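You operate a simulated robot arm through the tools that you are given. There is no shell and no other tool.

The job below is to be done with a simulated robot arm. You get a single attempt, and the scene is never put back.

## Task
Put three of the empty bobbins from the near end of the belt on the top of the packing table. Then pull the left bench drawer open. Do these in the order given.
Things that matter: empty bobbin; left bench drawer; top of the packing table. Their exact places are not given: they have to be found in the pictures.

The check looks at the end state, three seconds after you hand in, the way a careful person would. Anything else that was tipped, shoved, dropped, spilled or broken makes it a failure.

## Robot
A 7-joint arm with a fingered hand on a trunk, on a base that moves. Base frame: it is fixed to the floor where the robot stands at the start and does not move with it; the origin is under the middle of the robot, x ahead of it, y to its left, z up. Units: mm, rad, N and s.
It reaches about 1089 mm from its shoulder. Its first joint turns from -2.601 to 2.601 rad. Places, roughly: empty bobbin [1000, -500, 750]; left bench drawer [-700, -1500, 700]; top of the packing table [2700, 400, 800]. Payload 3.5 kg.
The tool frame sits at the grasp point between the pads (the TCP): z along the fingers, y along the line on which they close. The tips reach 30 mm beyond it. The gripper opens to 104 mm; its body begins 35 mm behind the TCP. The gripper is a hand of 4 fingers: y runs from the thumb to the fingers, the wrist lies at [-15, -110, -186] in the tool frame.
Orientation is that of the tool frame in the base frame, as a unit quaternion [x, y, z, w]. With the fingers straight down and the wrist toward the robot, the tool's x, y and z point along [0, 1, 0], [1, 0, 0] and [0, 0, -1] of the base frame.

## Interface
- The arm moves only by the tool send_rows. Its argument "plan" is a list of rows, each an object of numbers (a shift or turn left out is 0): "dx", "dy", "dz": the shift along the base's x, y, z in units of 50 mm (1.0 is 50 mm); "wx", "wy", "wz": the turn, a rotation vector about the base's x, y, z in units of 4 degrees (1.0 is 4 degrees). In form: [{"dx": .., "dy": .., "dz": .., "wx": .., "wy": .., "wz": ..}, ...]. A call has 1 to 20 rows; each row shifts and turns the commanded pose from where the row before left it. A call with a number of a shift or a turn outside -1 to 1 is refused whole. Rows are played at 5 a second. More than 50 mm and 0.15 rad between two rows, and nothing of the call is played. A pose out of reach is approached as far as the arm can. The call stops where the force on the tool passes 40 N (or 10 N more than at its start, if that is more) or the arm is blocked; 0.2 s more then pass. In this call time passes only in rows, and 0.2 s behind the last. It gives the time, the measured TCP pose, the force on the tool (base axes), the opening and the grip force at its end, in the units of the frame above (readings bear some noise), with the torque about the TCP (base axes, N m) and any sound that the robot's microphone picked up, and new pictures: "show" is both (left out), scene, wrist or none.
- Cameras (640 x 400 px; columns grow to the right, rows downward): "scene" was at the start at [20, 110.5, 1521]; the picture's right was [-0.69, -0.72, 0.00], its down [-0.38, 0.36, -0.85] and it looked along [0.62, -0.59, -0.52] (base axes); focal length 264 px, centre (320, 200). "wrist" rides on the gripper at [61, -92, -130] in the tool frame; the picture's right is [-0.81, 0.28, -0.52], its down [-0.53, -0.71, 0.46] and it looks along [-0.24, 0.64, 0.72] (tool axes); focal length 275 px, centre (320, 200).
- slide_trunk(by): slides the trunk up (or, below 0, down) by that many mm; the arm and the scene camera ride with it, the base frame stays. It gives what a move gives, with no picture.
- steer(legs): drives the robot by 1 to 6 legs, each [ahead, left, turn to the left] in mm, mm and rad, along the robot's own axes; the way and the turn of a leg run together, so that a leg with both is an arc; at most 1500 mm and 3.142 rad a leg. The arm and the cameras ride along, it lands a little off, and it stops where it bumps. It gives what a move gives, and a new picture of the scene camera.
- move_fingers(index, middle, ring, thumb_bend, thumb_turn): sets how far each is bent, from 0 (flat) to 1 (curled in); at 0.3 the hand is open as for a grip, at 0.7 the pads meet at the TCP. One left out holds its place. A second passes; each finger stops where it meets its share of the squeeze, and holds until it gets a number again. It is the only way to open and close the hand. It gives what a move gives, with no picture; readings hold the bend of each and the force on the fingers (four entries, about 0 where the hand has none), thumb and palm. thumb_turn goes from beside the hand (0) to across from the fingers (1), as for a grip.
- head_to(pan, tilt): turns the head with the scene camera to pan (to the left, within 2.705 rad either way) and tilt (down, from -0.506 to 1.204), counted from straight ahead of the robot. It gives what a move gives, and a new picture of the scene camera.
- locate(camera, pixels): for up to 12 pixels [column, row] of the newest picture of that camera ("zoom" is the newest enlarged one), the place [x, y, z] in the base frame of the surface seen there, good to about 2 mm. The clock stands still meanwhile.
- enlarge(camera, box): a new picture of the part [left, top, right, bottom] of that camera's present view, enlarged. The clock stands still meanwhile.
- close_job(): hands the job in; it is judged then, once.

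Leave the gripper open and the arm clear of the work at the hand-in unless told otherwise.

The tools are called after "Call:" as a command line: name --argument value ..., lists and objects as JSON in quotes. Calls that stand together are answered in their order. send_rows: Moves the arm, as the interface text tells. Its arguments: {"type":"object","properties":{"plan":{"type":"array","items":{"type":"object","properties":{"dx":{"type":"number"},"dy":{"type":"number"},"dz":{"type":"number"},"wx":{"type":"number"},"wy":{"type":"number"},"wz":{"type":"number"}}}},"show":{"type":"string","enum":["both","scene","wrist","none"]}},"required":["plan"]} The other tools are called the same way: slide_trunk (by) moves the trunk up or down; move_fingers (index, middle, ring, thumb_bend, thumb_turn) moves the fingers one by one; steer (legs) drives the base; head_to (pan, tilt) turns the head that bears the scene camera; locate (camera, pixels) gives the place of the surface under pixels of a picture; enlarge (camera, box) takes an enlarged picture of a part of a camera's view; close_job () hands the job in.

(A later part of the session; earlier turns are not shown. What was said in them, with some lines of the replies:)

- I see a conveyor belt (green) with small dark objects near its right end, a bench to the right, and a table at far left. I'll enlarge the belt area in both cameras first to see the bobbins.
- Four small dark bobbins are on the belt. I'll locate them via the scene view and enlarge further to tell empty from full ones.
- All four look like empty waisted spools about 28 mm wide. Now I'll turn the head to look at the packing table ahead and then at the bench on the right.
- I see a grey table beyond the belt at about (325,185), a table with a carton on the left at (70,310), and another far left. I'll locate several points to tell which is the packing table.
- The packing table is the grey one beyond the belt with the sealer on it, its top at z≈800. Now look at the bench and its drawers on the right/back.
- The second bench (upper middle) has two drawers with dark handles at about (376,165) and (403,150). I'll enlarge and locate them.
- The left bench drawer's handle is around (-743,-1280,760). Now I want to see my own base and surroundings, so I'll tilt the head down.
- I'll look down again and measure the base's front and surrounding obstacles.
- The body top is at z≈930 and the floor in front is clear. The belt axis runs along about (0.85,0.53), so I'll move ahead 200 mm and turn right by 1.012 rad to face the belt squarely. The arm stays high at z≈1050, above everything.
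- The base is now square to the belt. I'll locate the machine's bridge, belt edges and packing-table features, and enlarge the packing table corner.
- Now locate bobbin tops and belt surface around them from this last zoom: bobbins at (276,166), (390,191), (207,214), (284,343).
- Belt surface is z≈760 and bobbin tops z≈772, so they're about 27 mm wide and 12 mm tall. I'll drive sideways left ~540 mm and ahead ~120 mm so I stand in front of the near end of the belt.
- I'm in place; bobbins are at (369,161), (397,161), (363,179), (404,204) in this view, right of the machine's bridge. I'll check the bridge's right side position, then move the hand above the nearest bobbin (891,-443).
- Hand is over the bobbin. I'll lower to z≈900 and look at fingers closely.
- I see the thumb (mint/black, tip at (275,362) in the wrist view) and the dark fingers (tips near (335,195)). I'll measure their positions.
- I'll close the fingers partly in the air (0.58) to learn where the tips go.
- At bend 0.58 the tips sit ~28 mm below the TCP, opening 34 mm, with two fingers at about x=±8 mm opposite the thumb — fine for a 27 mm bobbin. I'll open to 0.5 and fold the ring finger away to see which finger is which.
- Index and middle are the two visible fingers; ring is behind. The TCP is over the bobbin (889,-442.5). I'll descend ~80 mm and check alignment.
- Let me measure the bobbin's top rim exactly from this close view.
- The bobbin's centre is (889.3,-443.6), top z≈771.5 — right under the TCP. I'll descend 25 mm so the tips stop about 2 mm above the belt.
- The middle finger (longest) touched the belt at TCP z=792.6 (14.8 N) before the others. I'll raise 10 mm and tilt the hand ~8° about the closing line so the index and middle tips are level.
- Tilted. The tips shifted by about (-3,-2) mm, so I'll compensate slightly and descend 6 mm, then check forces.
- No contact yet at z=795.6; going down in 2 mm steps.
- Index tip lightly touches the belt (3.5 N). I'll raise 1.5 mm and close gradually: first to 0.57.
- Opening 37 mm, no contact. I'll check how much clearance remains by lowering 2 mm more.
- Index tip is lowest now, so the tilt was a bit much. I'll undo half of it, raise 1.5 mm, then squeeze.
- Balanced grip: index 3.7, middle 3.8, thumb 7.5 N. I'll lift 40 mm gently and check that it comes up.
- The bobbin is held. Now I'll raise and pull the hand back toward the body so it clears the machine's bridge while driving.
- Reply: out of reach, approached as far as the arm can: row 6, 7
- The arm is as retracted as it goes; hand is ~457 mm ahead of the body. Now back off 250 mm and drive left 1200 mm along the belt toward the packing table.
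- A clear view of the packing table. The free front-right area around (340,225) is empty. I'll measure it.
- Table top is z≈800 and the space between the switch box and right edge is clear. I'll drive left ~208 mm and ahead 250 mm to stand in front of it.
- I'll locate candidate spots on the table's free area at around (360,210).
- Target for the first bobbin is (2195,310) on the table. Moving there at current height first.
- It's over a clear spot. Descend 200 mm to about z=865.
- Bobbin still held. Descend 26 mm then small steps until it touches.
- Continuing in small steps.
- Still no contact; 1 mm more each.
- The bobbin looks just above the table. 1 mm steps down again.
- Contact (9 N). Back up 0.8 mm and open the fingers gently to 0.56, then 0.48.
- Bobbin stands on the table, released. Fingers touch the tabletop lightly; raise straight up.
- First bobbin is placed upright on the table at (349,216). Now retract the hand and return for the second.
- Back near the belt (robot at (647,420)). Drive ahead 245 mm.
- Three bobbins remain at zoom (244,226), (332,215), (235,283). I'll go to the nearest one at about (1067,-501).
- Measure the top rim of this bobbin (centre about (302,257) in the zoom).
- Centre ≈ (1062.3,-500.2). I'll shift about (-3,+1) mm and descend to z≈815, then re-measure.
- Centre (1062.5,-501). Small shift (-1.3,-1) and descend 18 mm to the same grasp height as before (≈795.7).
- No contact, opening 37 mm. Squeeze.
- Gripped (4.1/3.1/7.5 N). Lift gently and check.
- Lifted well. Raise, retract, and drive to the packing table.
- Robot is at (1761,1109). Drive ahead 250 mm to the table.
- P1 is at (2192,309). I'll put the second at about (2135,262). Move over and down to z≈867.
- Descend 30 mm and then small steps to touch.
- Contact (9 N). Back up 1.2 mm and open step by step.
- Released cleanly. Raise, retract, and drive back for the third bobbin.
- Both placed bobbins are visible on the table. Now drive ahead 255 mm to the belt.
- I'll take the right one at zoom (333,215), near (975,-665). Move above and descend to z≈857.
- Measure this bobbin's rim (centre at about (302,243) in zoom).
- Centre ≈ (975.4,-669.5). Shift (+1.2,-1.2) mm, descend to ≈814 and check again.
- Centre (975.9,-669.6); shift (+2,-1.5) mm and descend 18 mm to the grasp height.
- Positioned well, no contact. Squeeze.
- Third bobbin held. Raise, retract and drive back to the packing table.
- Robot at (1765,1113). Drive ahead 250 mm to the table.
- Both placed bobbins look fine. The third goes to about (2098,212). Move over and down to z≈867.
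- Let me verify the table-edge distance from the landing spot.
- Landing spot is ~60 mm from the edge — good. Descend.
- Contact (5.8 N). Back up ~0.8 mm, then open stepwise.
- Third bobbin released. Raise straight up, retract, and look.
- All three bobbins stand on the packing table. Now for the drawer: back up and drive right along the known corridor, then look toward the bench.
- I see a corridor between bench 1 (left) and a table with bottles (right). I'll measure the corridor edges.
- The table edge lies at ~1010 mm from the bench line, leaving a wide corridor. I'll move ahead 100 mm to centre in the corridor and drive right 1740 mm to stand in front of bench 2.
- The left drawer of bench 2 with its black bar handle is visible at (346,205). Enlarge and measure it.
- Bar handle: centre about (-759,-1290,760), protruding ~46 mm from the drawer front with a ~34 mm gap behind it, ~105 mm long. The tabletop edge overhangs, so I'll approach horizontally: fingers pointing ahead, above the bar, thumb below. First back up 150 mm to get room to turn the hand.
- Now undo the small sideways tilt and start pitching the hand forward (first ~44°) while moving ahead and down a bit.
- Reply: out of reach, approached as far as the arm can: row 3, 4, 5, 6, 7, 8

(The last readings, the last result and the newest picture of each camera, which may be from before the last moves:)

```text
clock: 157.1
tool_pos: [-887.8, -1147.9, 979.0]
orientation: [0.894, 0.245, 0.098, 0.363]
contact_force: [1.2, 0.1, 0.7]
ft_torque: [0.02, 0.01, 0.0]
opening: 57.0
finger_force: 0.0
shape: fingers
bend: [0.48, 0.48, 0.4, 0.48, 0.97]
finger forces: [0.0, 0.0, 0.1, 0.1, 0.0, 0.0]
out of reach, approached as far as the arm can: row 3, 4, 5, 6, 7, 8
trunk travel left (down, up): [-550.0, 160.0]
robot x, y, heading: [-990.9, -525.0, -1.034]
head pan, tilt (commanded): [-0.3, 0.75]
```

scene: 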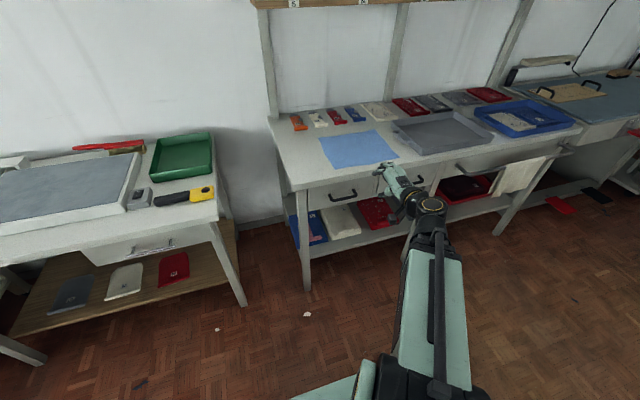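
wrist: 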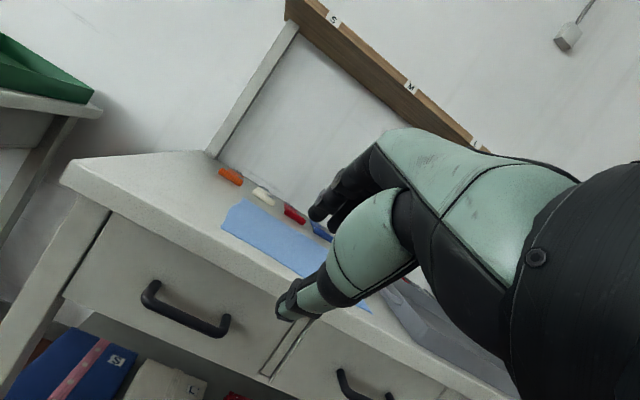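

The hand is pitched ~44° now. Continue pitching to horizontal while going down to about z=770 and a bit ahead, stopping short of the handle.

Call:
send_rows --plan '[{"dx": 0.065, "dy": -0.11, "dz": -0.38, "wx": -0.9, "wy": -0.532}, {"dx": 0.065, "dy": -0.11, "dz": -0.38, "wx": -0.9, "wy": -0.532}, {"dx": 0.065, "dy": -0.11, "dz": -0.38, "wx": -0.9, "wy": -0.532}, {"dx": 0.065, "dy": -0.11, "dz": -0.38, "wx": -0.9, "wy": -0.532}, {"dx": 0.065, "dy": -0.11, "dz": -0.38, "wx": -0.9, "wy": -0.532}]' --show "both"

```text
clock: 158.3
tool_pos: [-872.3, -1174.3, 884.7]
orientation: [0.813, 0.222, 0.141, 0.52]
contact_force: [0.1, -0.4, -0.5]
ft_torque: [-0.03, -0.02, 0.03]
opening: 57.0
finger_force: 0.2
shape: fingers
bend: [0.48, 0.48, 0.4, 0.48, 0.97]
finger forces: [0.0, 0.0, 0.1, 0.0, 0.0, 0.1]
trunk travel left (down, up): [-550.0, 160.0]
robot x, y, heading: [-989.1, -521.8, -1.037]
head pan, tilt (commanded): [-0.3, 0.75]
```

scene: 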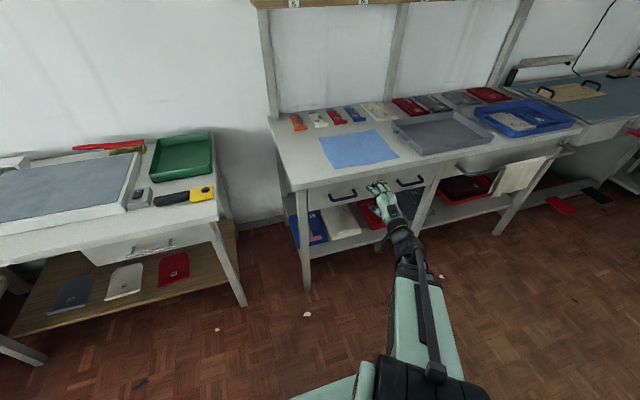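
wrist: 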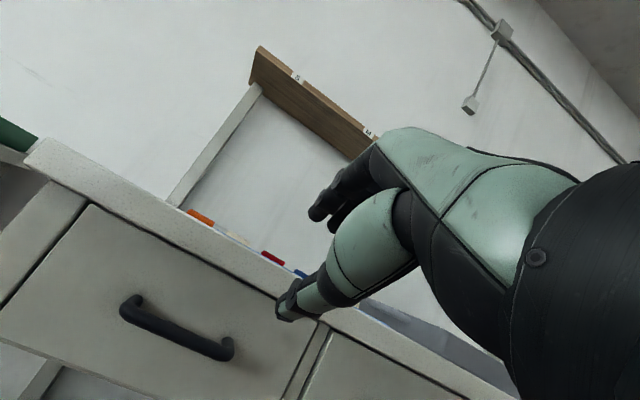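

Good. Next: rotate another 20°, lower to ~775 and shift ~46 mm left so the fingers line up with the handle's middle.

Call:
send_rows --plan '[{"dx": 0.198, "dy": 0.026, "dz": -0.44, "wx": -0.86, "wy": -0.51}, {"dx": 0.198, "dy": 0.026, "dz": -0.44, "wx": -0.86, "wy": -0.51}, {"dx": 0.198, "dy": 0.026, "dz": -0.44, "wx": -0.86, "wy": -0.51}, {"dx": 0.198, "dy": 0.026, "dz": -0.44, "wx": -0.86, "wy": -0.51}, {"dx": 0.198, "dy": 0.026, "dz": -0.44, "wx": -0.86, "wy": -0.51}]' --show "both"

Call:
enlarge --camera "scene" --box '[300, 150, 460, 270]'

```text
clock: 159.5
tool_pos: [-823.0, -1166.7, 774.3]
orientation: [0.711, 0.193, 0.177, 0.653]
contact_force: [-0.2, -1.0, -0.5]
ft_torque: [-0.01, -0.01, 0.02]
opening: 57.2
finger_force: 0.1
shape: fingers
bend: [0.48, 0.48, 0.4, 0.48, 0.97]
finger forces: [0.1, 0.1, 0.0, 0.0, 0.0, 0.0]
trunk travel left (down, up): [-550.0, 160.0]
robot x, y, heading: [-993.7, -524.1, -1.035]
head pan, tilt (commanded): [-0.3, 0.75]
```

scene: 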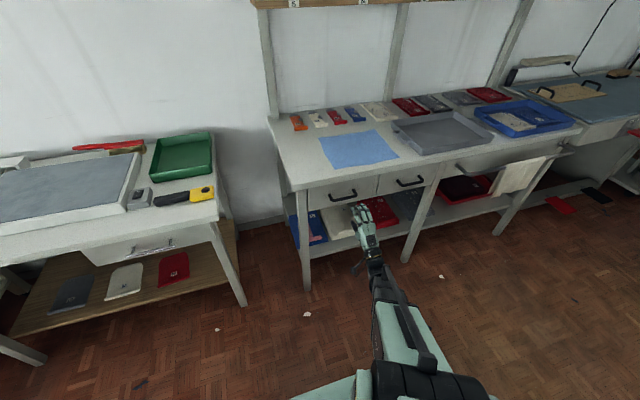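
wrist: 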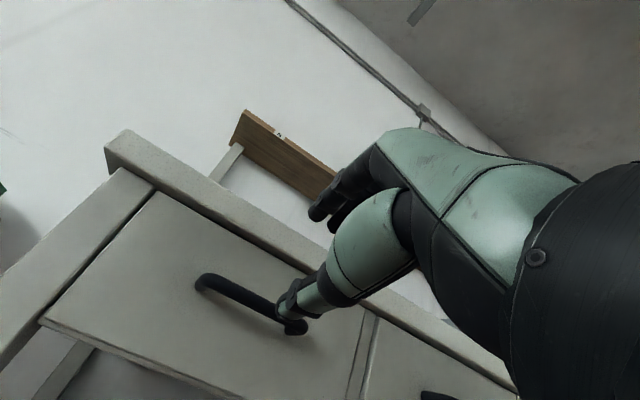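

```text
3.33 times, centred on (380, 210) of scene
```

zoom: 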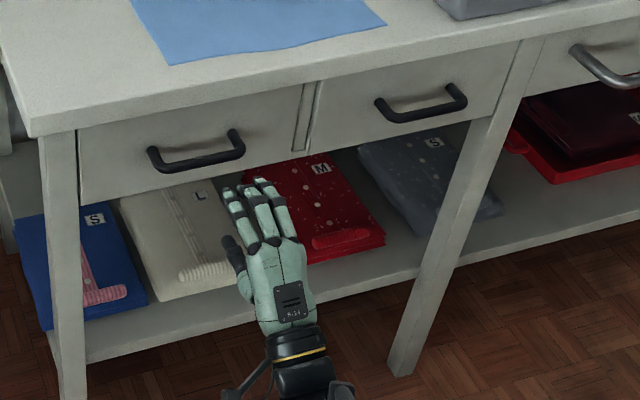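

The hand is now horizontal, palm down, TCP aligned with the bar's middle (140 mm in front of it). I'll set the finger opening to ~40 mm and approach 90 mm, lowering to bar height 761.

Call:
move_fingers --index 0.54 --middle 0.54 --ring 0.54 --thumb_bend 0.5

Call:
send_rows --plan '[{"dx": 0.46, "dy": -0.77, "dz": -0.13}, {"dx": 0.46, "dy": -0.77, "dz": -0.13}]' --show "both"

Call:
enlarge --camera "scene" --box '[300, 160, 420, 250]'

```text
clock: 160.5
tool_pos: [-821.4, -1167.6, 773.5]
orientation: [0.711, 0.196, 0.178, 0.651]
contact_force: [0.0, -0.4, 0.0]
ft_torque: [-0.01, 0.0, 0.0]
opening: 47.1
finger_force: 0.0
shape: fingers
bend: [0.54, 0.54, 0.54, 0.5, 0.97]
finger forces: [0.0, 0.0, 0.1, 0.0, 0.1, 0.1]
trunk travel left (down, up): [-550.0, 160.0]
robot x, y, heading: [-992.3, -521.3, -1.037]
head pan, tilt (commanded): [-0.3, 0.75]
```

```text
clock: 161.1
tool_pos: [-775.4, -1244.5, 759.2]
orientation: [0.71, 0.196, 0.179, 0.652]
contact_force: [-0.5, -0.3, -0.6]
ft_torque: [-0.03, 0.03, 0.02]
opening: 47.0
finger_force: 0.1
shape: fingers
bend: [0.54, 0.54, 0.54, 0.5, 0.97]
finger forces: [0.1, 0.0, 0.0, 0.0, 0.0, 0.1]
trunk travel left (down, up): [-550.0, 160.0]
robot x, y, heading: [-987.0, -525.7, -1.039]
head pan, tilt (commanded): [-0.3, 0.75]
```

scene: 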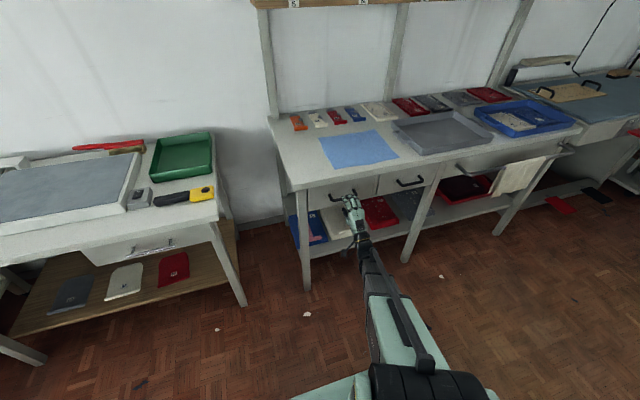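
wrist: 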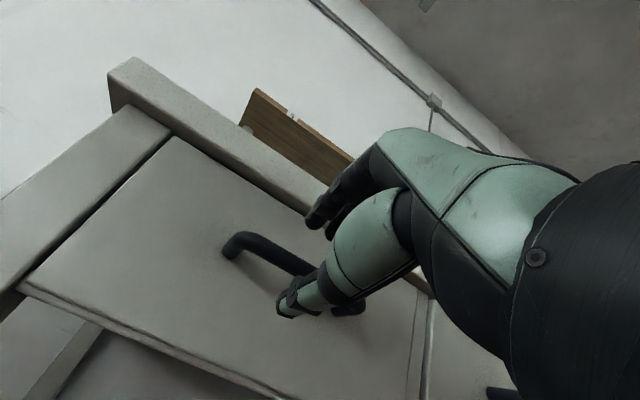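

```text
4.44 times, centred on (360, 205) of scene
```

zoom: 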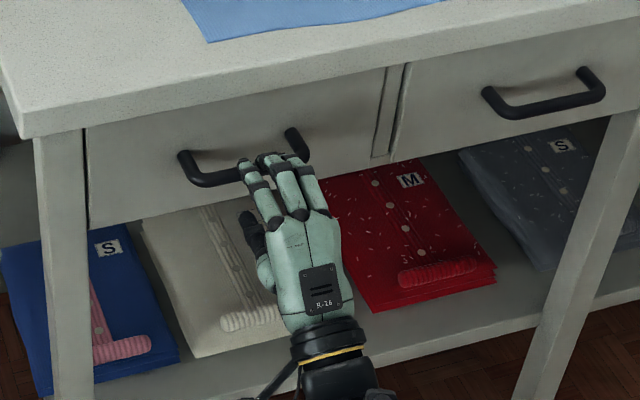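

Fingers are just in front of and above the bar. I'll re-measure the bar relative to the hand.

Call:
locate --camera "zoom" --pixels '[[200, 180], [215, 180], [230, 177], [185, 158], [302, 152], [290, 132], [255, 175], [280, 165], [305, 165], [262, 158]]'

Call:
locate --camera "wrist" --pixels '[[240, 240], [270, 252], [300, 265], [350, 308], [318, 215], [290, 300], [285, 310], [230, 255]]'

```text
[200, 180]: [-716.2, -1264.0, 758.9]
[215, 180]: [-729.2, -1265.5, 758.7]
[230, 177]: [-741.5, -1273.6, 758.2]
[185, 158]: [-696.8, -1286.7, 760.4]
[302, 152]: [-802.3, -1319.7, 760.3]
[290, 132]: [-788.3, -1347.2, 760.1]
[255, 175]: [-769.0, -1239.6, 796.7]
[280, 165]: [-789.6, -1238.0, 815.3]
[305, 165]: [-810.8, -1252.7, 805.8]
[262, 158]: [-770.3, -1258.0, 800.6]
```

```text
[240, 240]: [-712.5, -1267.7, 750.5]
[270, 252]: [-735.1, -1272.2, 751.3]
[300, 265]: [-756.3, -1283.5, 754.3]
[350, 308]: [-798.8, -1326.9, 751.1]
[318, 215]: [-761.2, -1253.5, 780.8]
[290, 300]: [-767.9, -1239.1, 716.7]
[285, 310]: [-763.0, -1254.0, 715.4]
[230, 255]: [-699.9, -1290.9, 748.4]
```

Bar centre is z≈755.5, and fingers are above it, thumb below. Advance 45 mm so the bar lies at the pads, lowering 3 mm.

Call:
send_rows --plan '[{"dx": 0.155, "dy": -0.26, "dz": -0.03}, {"dx": 0.155, "dy": -0.26, "dz": -0.03}, {"dx": 0.155, "dy": -0.26}]' --show "both"

Call:
enlarge --camera "wrist" --box '[200, 160, 420, 360]'

```text
clock: 161.9
tool_pos: [-753.8, -1282.9, 756.6]
orientation: [0.711, 0.195, 0.177, 0.652]
contact_force: [0.9, -0.7, 0.4]
ft_torque: [0.03, 0.0, 0.02]
opening: 47.2
finger_force: 0.0
shape: fingers
bend: [0.54, 0.54, 0.54, 0.5, 0.97]
finger forces: [0.0, 0.0, 0.1, 0.0, 0.1, 0.0]
trunk travel left (down, up): [-550.0, 160.0]
robot x, y, heading: [-993.5, -520.8, -1.036]
head pan, tilt (commanded): [-0.3, 0.75]
```

scene: 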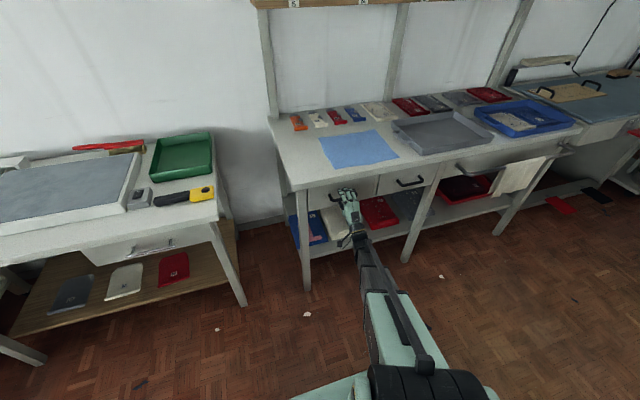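
wrist: 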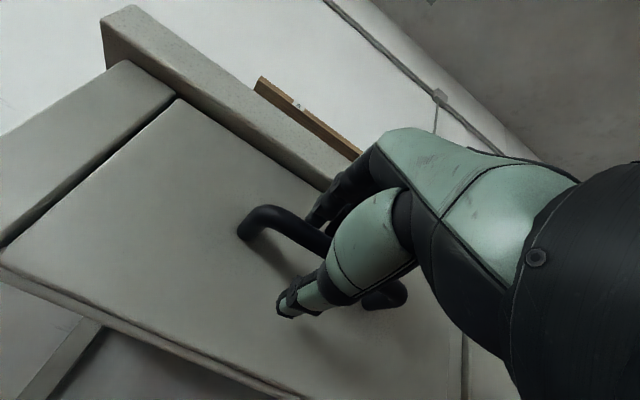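

```text
2.00 times, centred on (310, 260) of wrist
```

zoom: 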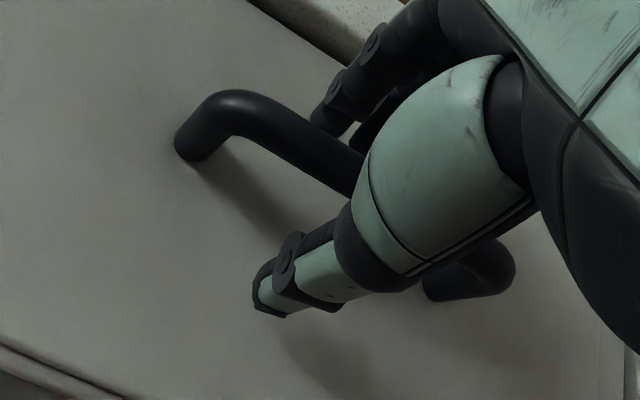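

The bar lies between thumb (below) and fingers (above/behind), no contact. Close the hand on the bar.

Call:
move_fingers --index 0.85 --middle 0.85 --ring 0.85 --thumb_bend 0.75

Call:
enlarge --camera "wrist" --box '[200, 160, 420, 360]'

Call:
enlarge --camera "scene" --box '[300, 160, 420, 250]'

```text
clock: 162.9
tool_pos: [-753.4, -1284.5, 757.2]
orientation: [0.711, 0.195, 0.179, 0.652]
contact_force: [-1.0, -2.3, 0.1]
ft_torque: [0.21, 0.16, 0.68]
opening: 0.0
finger_force: 29.4
shape: fingers
bend: [0.77, 0.81, 0.79, 0.73, 0.97]
finger forces: [0.0, 12.1, 13.0, 0.1, 33.8, 0.0]
trunk travel left (down, up): [-550.0, 160.0]
robot x, y, heading: [-991.5, -524.9, -1.033]
head pan, tilt (commanded): [-0.3, 0.75]
```

```text
2.00 times, centred on (310, 260) of wrist
```

zoom: 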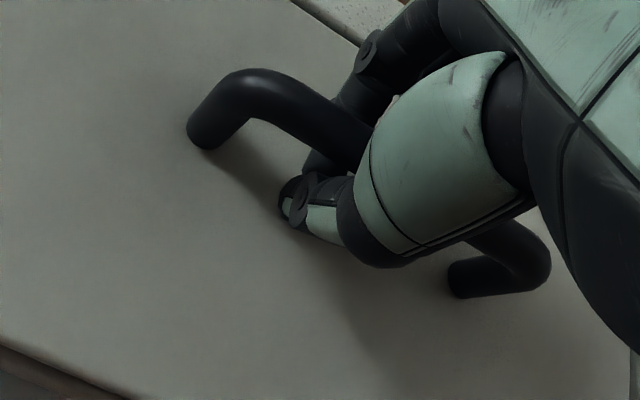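

```text
4.44 times, centred on (360, 205) of scene
```

zoom: 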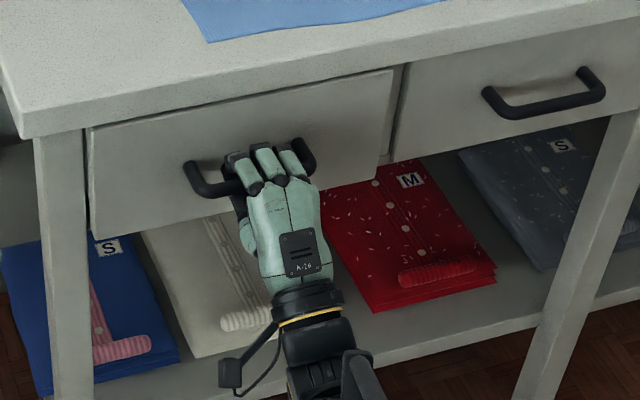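

The fingers hook round the bar (middle 12, ring 13, thumb 34 N), and the drawer even came out slightly. Pull straight back 60 mm slowly.

Call:
send_rows --plan '[{"dx": -0.103, "dy": 0.172}, {"dx": -0.154, "dy": 0.258}, {"dx": -0.154, "dy": 0.258}, {"dx": -0.205, "dy": 0.343}]' --show "both"

Call:
enlarge --camera "scene" --box '[290, 150, 430, 260]'

```text
clock: 163.9
tool_pos: [-783.9, -1231.6, 756.9]
orientation: [0.711, 0.195, 0.178, 0.652]
contact_force: [-0.6, -0.3, 0.5]
ft_torque: [0.25, 0.19, 0.68]
opening: 0.0
finger_force: 29.2
shape: fingers
bend: [0.77, 0.81, 0.79, 0.74, 0.97]
finger forces: [0.1, 11.6, 12.7, 0.1, 34.5, 0.0]
trunk travel left (down, up): [-550.0, 160.0]
robot x, y, heading: [-988.9, -526.5, -1.042]
head pan, tilt (commanded): [-0.3, 0.75]
```

scene: 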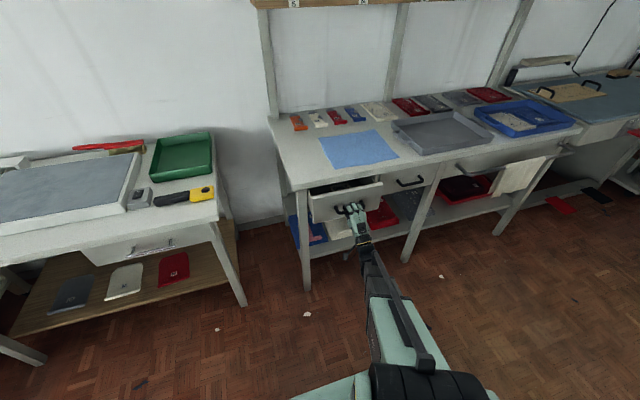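
wrist: 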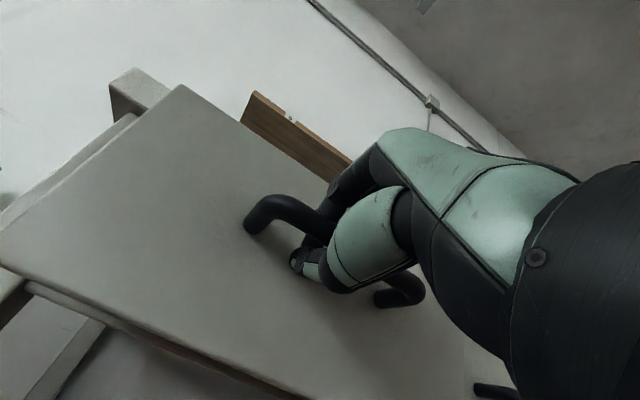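

```text
3.64 times, centred on (360, 205) of scene
```

zoom: 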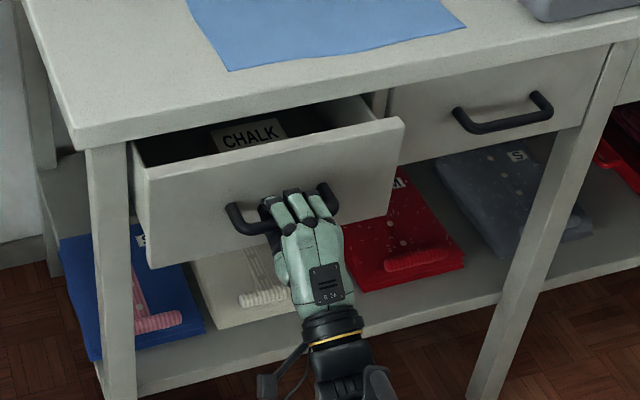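

The drawer slides smoothly; it's open ~75 mm and "CHALK" box shows inside. Keep pulling another 110 mm.

Call:
send_rows --plan '[{"dx": -0.154, "dy": 0.258}, {"dx": -0.205, "dy": 0.343}, {"dx": -0.205, "dy": 0.343}, {"dx": -0.205, "dy": 0.343}, {"dx": -0.205, "dy": 0.343}, {"dx": -0.154, "dy": 0.258}]' --show "scene"

Call:
enlarge --camera "scene" --box '[290, 150, 430, 260]'

```text
clock: 165.3
tool_pos: [-840.7, -1139.7, 757.9]
orientation: [0.712, 0.195, 0.177, 0.651]
contact_force: [3.5, 2.6, -10.4]
ft_torque: [0.33, 0.1, 0.88]
opening: 0.3
finger_force: 34.7
shape: fingers
bend: [0.77, 0.81, 0.79, 0.74, 0.97]
finger forces: [0.0, 14.5, 16.5, 0.1, 38.8, 0.1]
trunk travel left (down, up): [-550.0, 160.0]
robot x, y, heading: [-989.5, -523.0, -1.037]
head pan, tilt (commanded): [-0.3, 0.75]
```

scene: 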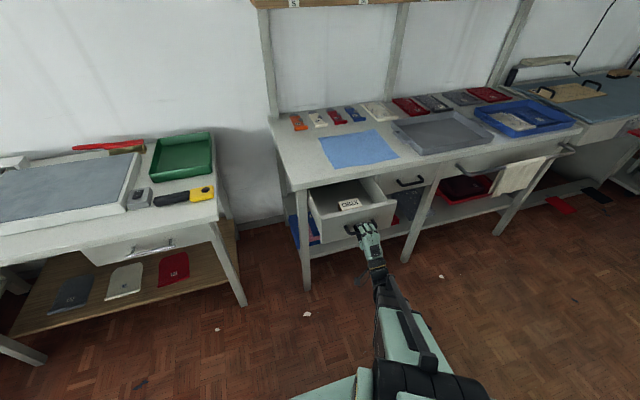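

```text
3.64 times, centred on (360, 205) of scene
```

zoom: 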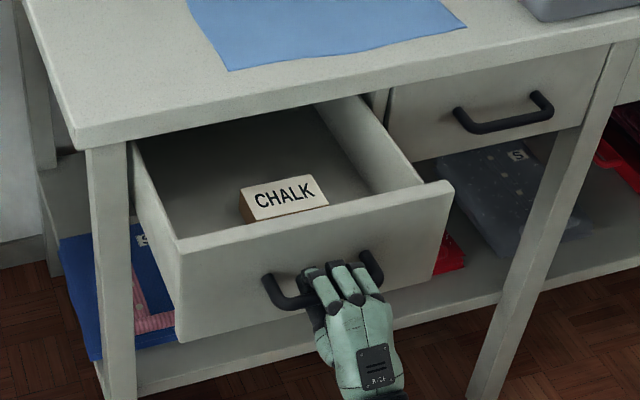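

Now ~180 mm open; forces modest (z -10 N, so I'm lifting slightly wrong). I'll ease 1 mm down and pull another 40 mm gently.

Call:
send_rows --plan '[{"dz": -0.02}, {"dx": -0.103, "dy": 0.172}, {"dx": -0.103, "dy": 0.172}, {"dx": -0.103, "dy": 0.172}, {"dx": -0.103, "dy": 0.172}]' --show "scene"

Call:
enlarge --camera "scene" --box '[290, 150, 430, 260]'

```text
clock: 166.5
tool_pos: [-860.9, -1104.1, 758.1]
orientation: [0.711, 0.196, 0.179, 0.652]
contact_force: [-2.1, -0.4, 0.2]
ft_torque: [0.18, 0.15, 0.71]
opening: 0.2
finger_force: 30.2
shape: fingers
bend: [0.77, 0.81, 0.79, 0.74, 0.97]
finger forces: [0.0, 11.8, 13.4, 0.0, 35.8, 0.1]
trunk travel left (down, up): [-550.0, 160.0]
robot x, y, heading: [-991.8, -524.0, -1.035]
head pan, tilt (commanded): [-0.3, 0.75]
```

scene: 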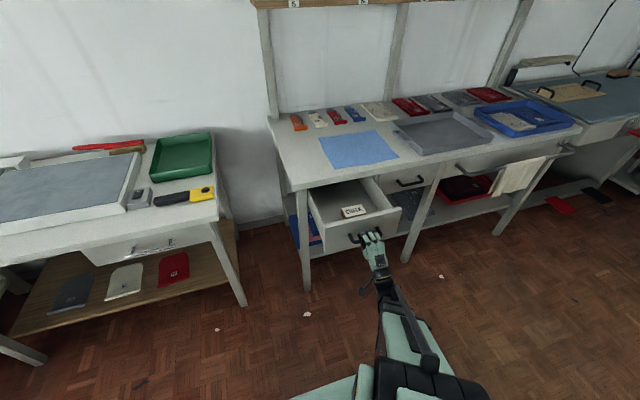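

```text
3.64 times, centred on (360, 205) of scene
```

zoom: 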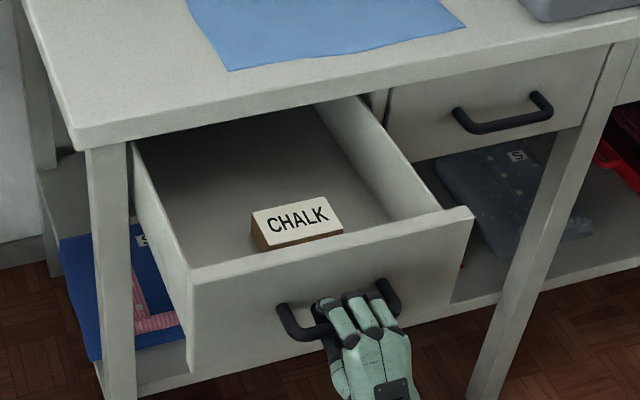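

The drawer is ~220 mm open. Release: open thumb and fingers to the insertion opening.

Call:
move_fingers --index 0.6 --middle 0.6 --ring 0.6 --thumb_bend 0.5

Call:
move_fingers --index 0.5 --middle 0.5 --ring 0.5 --thumb_bend 0.45

Call:
enlarge --camera "wrist" --box '[180, 140, 420, 360]'

Call:
enlarge --camera "scene" --box '[290, 150, 430, 260]'

```text
clock: 167.5
tool_pos: [-860.2, -1102.7, 756.0]
orientation: [0.711, 0.195, 0.178, 0.651]
contact_force: [-0.2, -0.3, 0.4]
ft_torque: [0.02, 0.02, 0.04]
opening: 38.3
finger_force: 0.0
shape: fingers
bend: [0.6, 0.6, 0.6, 0.5, 0.97]
finger forces: [0.1, 0.0, 0.0, 0.1, 0.0, 0.1]
trunk travel left (down, up): [-550.0, 160.0]
robot x, y, heading: [-989.2, -521.2, -1.033]
head pan, tilt (commanded): [-0.3, 0.75]
```

```text
clock: 168.5
tool_pos: [-861.0, -1103.8, 757.0]
orientation: [0.711, 0.196, 0.179, 0.651]
contact_force: [-0.2, -0.1, -0.7]
ft_torque: [0.0, 0.0, -0.05]
opening: 58.0
finger_force: 0.0
shape: fingers
bend: [0.5, 0.5, 0.5, 0.45, 0.97]
finger forces: [0.0, 0.0, 0.0, 0.1, 0.0, 0.0]
trunk travel left (down, up): [-550.0, 160.0]
robot x, y, heading: [-990.1, -524.5, -1.035]
head pan, tilt (commanded): [-0.3, 0.75]
```

```text
1.82 times, centred on (300, 250) of wrist
```

zoom: 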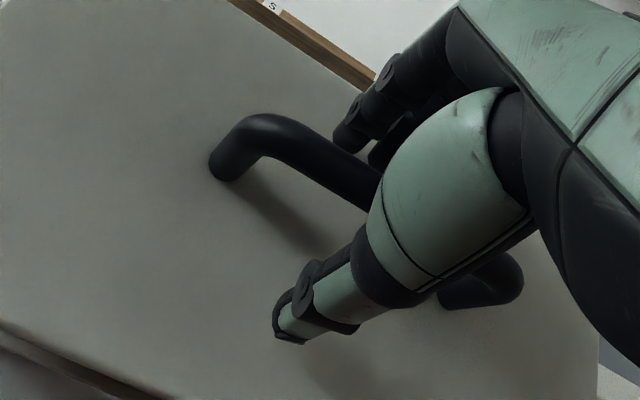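

```text
3.64 times, centred on (360, 205) of scene
```

zoom: 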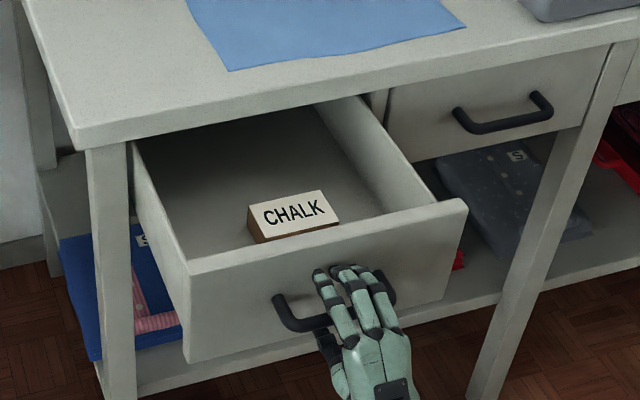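

Drawer remains ~210 mm open, hand free. Drive straight back 220 mm to withdraw the hand from the handle.

Call:
steer --legs '[[-220, 0, 0]]'

Call:
enlarge --camera "scene" --box '[290, 130, 430, 240]'

```text
clock: 170.2
tool_pos: [-973.8, -911.6, 756.3]
orientation: [0.71, 0.196, 0.179, 0.652]
contact_force: [-0.1, -0.3, 0.3]
ft_torque: [-0.03, -0.03, -0.01]
opening: 58.0
finger_force: 0.0
shape: fingers
bend: [0.5, 0.5, 0.5, 0.45, 0.97]
finger forces: [0.1, 0.0, 0.0, 0.1, 0.1, 0.0]
trunk travel left (down, up): [-550.0, 160.0]
robot x, y, heading: [-1103.7, -331.5, -1.031]
head pan, tilt (commanded): [-0.3, 0.75]
```

scene: 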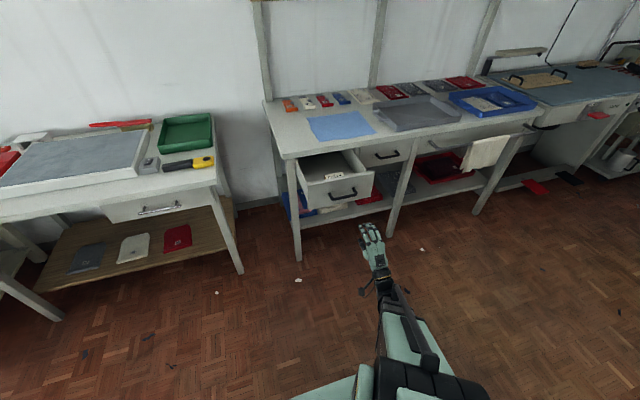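

```text
3.64 times, centred on (360, 185) of scene
```

zoom: 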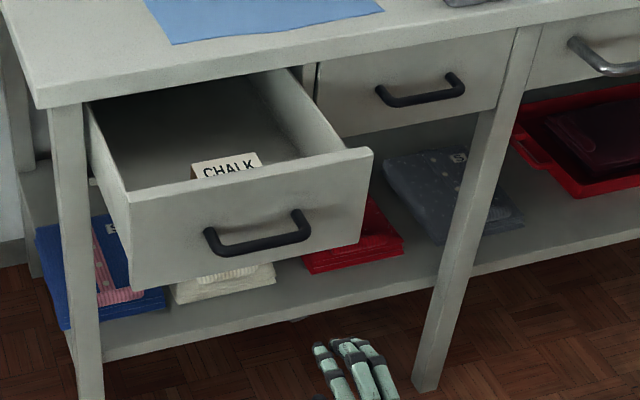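

Measure how far the drawer is open.

Call:
locate --camera "zoom" --pixels '[[255, 200], [160, 230], [340, 180], [260, 243], [400, 70], [225, 165]]'

Call:
move_fingers --index 0.3 --middle 0.3 --ring 0.3 --thumb_bend 0.3

```text
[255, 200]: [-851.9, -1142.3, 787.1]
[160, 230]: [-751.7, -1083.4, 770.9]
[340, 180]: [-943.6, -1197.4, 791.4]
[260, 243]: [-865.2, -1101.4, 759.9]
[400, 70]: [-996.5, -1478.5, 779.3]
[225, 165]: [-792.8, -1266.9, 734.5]
```

```text
clock: 171.2
tool_pos: [-973.7, -911.9, 756.7]
orientation: [0.711, 0.197, 0.18, 0.651]
contact_force: [-0.6, -0.2, -1.0]
ft_torque: [-0.02, -0.02, -0.01]
opening: 102.7
finger_force: 0.2
shape: fingers
bend: [0.3, 0.3, 0.3, 0.3, 0.97]
finger forces: [0.0, 0.0, 0.0, 0.0, 0.0, 0.0]
trunk travel left (down, up): [-550.0, 160.0]
robot x, y, heading: [-1104.3, -332.8, -1.031]
head pan, tilt (commanded): [-0.3, 0.75]
```

The drawer front is ~215 mm out from closed. The hand is open and clear. A last look back toward the belt and packing table to confirm all is in order.

Call:
head_to --pan 1.35 --tilt 0.25

Call:
enlarge --camera "scene" --box '[240, 100, 480, 250]'

```text
clock: 172.9
tool_pos: [-972.4, -910.9, 757.7]
orientation: [0.71, 0.196, 0.179, 0.652]
contact_force: [-0.7, -0.4, -0.3]
ft_torque: [-0.01, 0.02, -0.05]
opening: 102.6
finger_force: 0.2
shape: fingers
bend: [0.3, 0.3, 0.3, 0.3, 0.97]
finger forces: [0.1, 0.0, 0.0, 0.1, 0.1, 0.1]
trunk travel left (down, up): [-550.0, 160.0]
robot x, y, heading: [-1103.3, -332.3, -1.031]
head pan, tilt (commanded): [1.349, 0.25]
```

scene: 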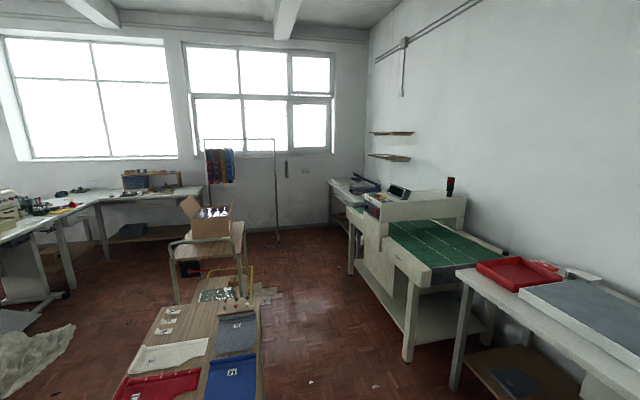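

```text
2.67 times, centred on (360, 175) of scene
```

zoom: 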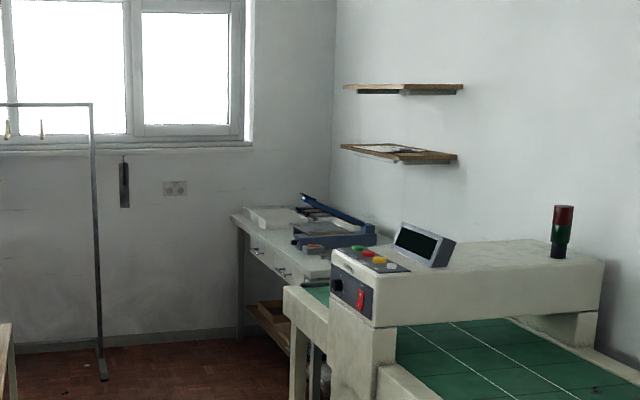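

Everything looks undisturbed from here. I'll also check the nearby table with bottles, just below this view.

Call:
head_to --pan 1.6 --tilt 0.75

```text
clock: 173.8
tool_pos: [-972.0, -910.8, 757.7]
orientation: [0.71, 0.196, 0.179, 0.652]
contact_force: [0.7, -0.1, 0.0]
ft_torque: [-0.04, -0.01, 0.03]
opening: 103.0
finger_force: 0.1
shape: fingers
bend: [0.3, 0.3, 0.3, 0.3, 0.97]
finger forces: [0.0, 0.0, 0.0, 0.1, 0.0, 0.0]
trunk travel left (down, up): [-550.0, 160.0]
robot x, y, heading: [-1105.3, -329.4, -1.038]
head pan, tilt (commanded): [1.6, 0.75]
```

scene: 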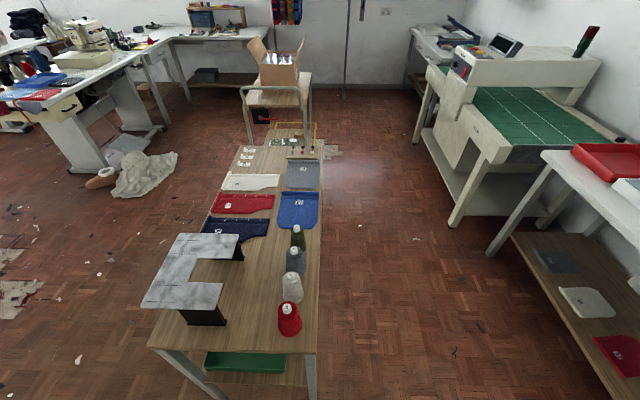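

All is upright and in order: thread cones are standing, three bobbins are on the packing table, and the left bench drawer is open. The hand is open and clear of the work, so I'm handing in the job.

Call:
close_job

```text
The job is handed in.
```

I did both parts in the order you gave and handed the job in; I haven't seen a result from the check.

- **Bobbins:** three of the four empty bobbins from the near end of the belt now stand upright on the packing table. They are on the clear area at its front right. The fourth is still on the belt where it was.
- **Drawer:** the left bench drawer is out about 215 mm from closed, with the chalk box still inside. I stopped there rather than pulling to its stop, so it may not be at full travel.

In my last look around, I saw nothing tipped or knocked over, and no drive reported a bump. I couldn't see the bobbins themselves from that spot; I last saw them standing just before I drove over to the drawer. The hand is open, about 190 mm clear of the drawer.
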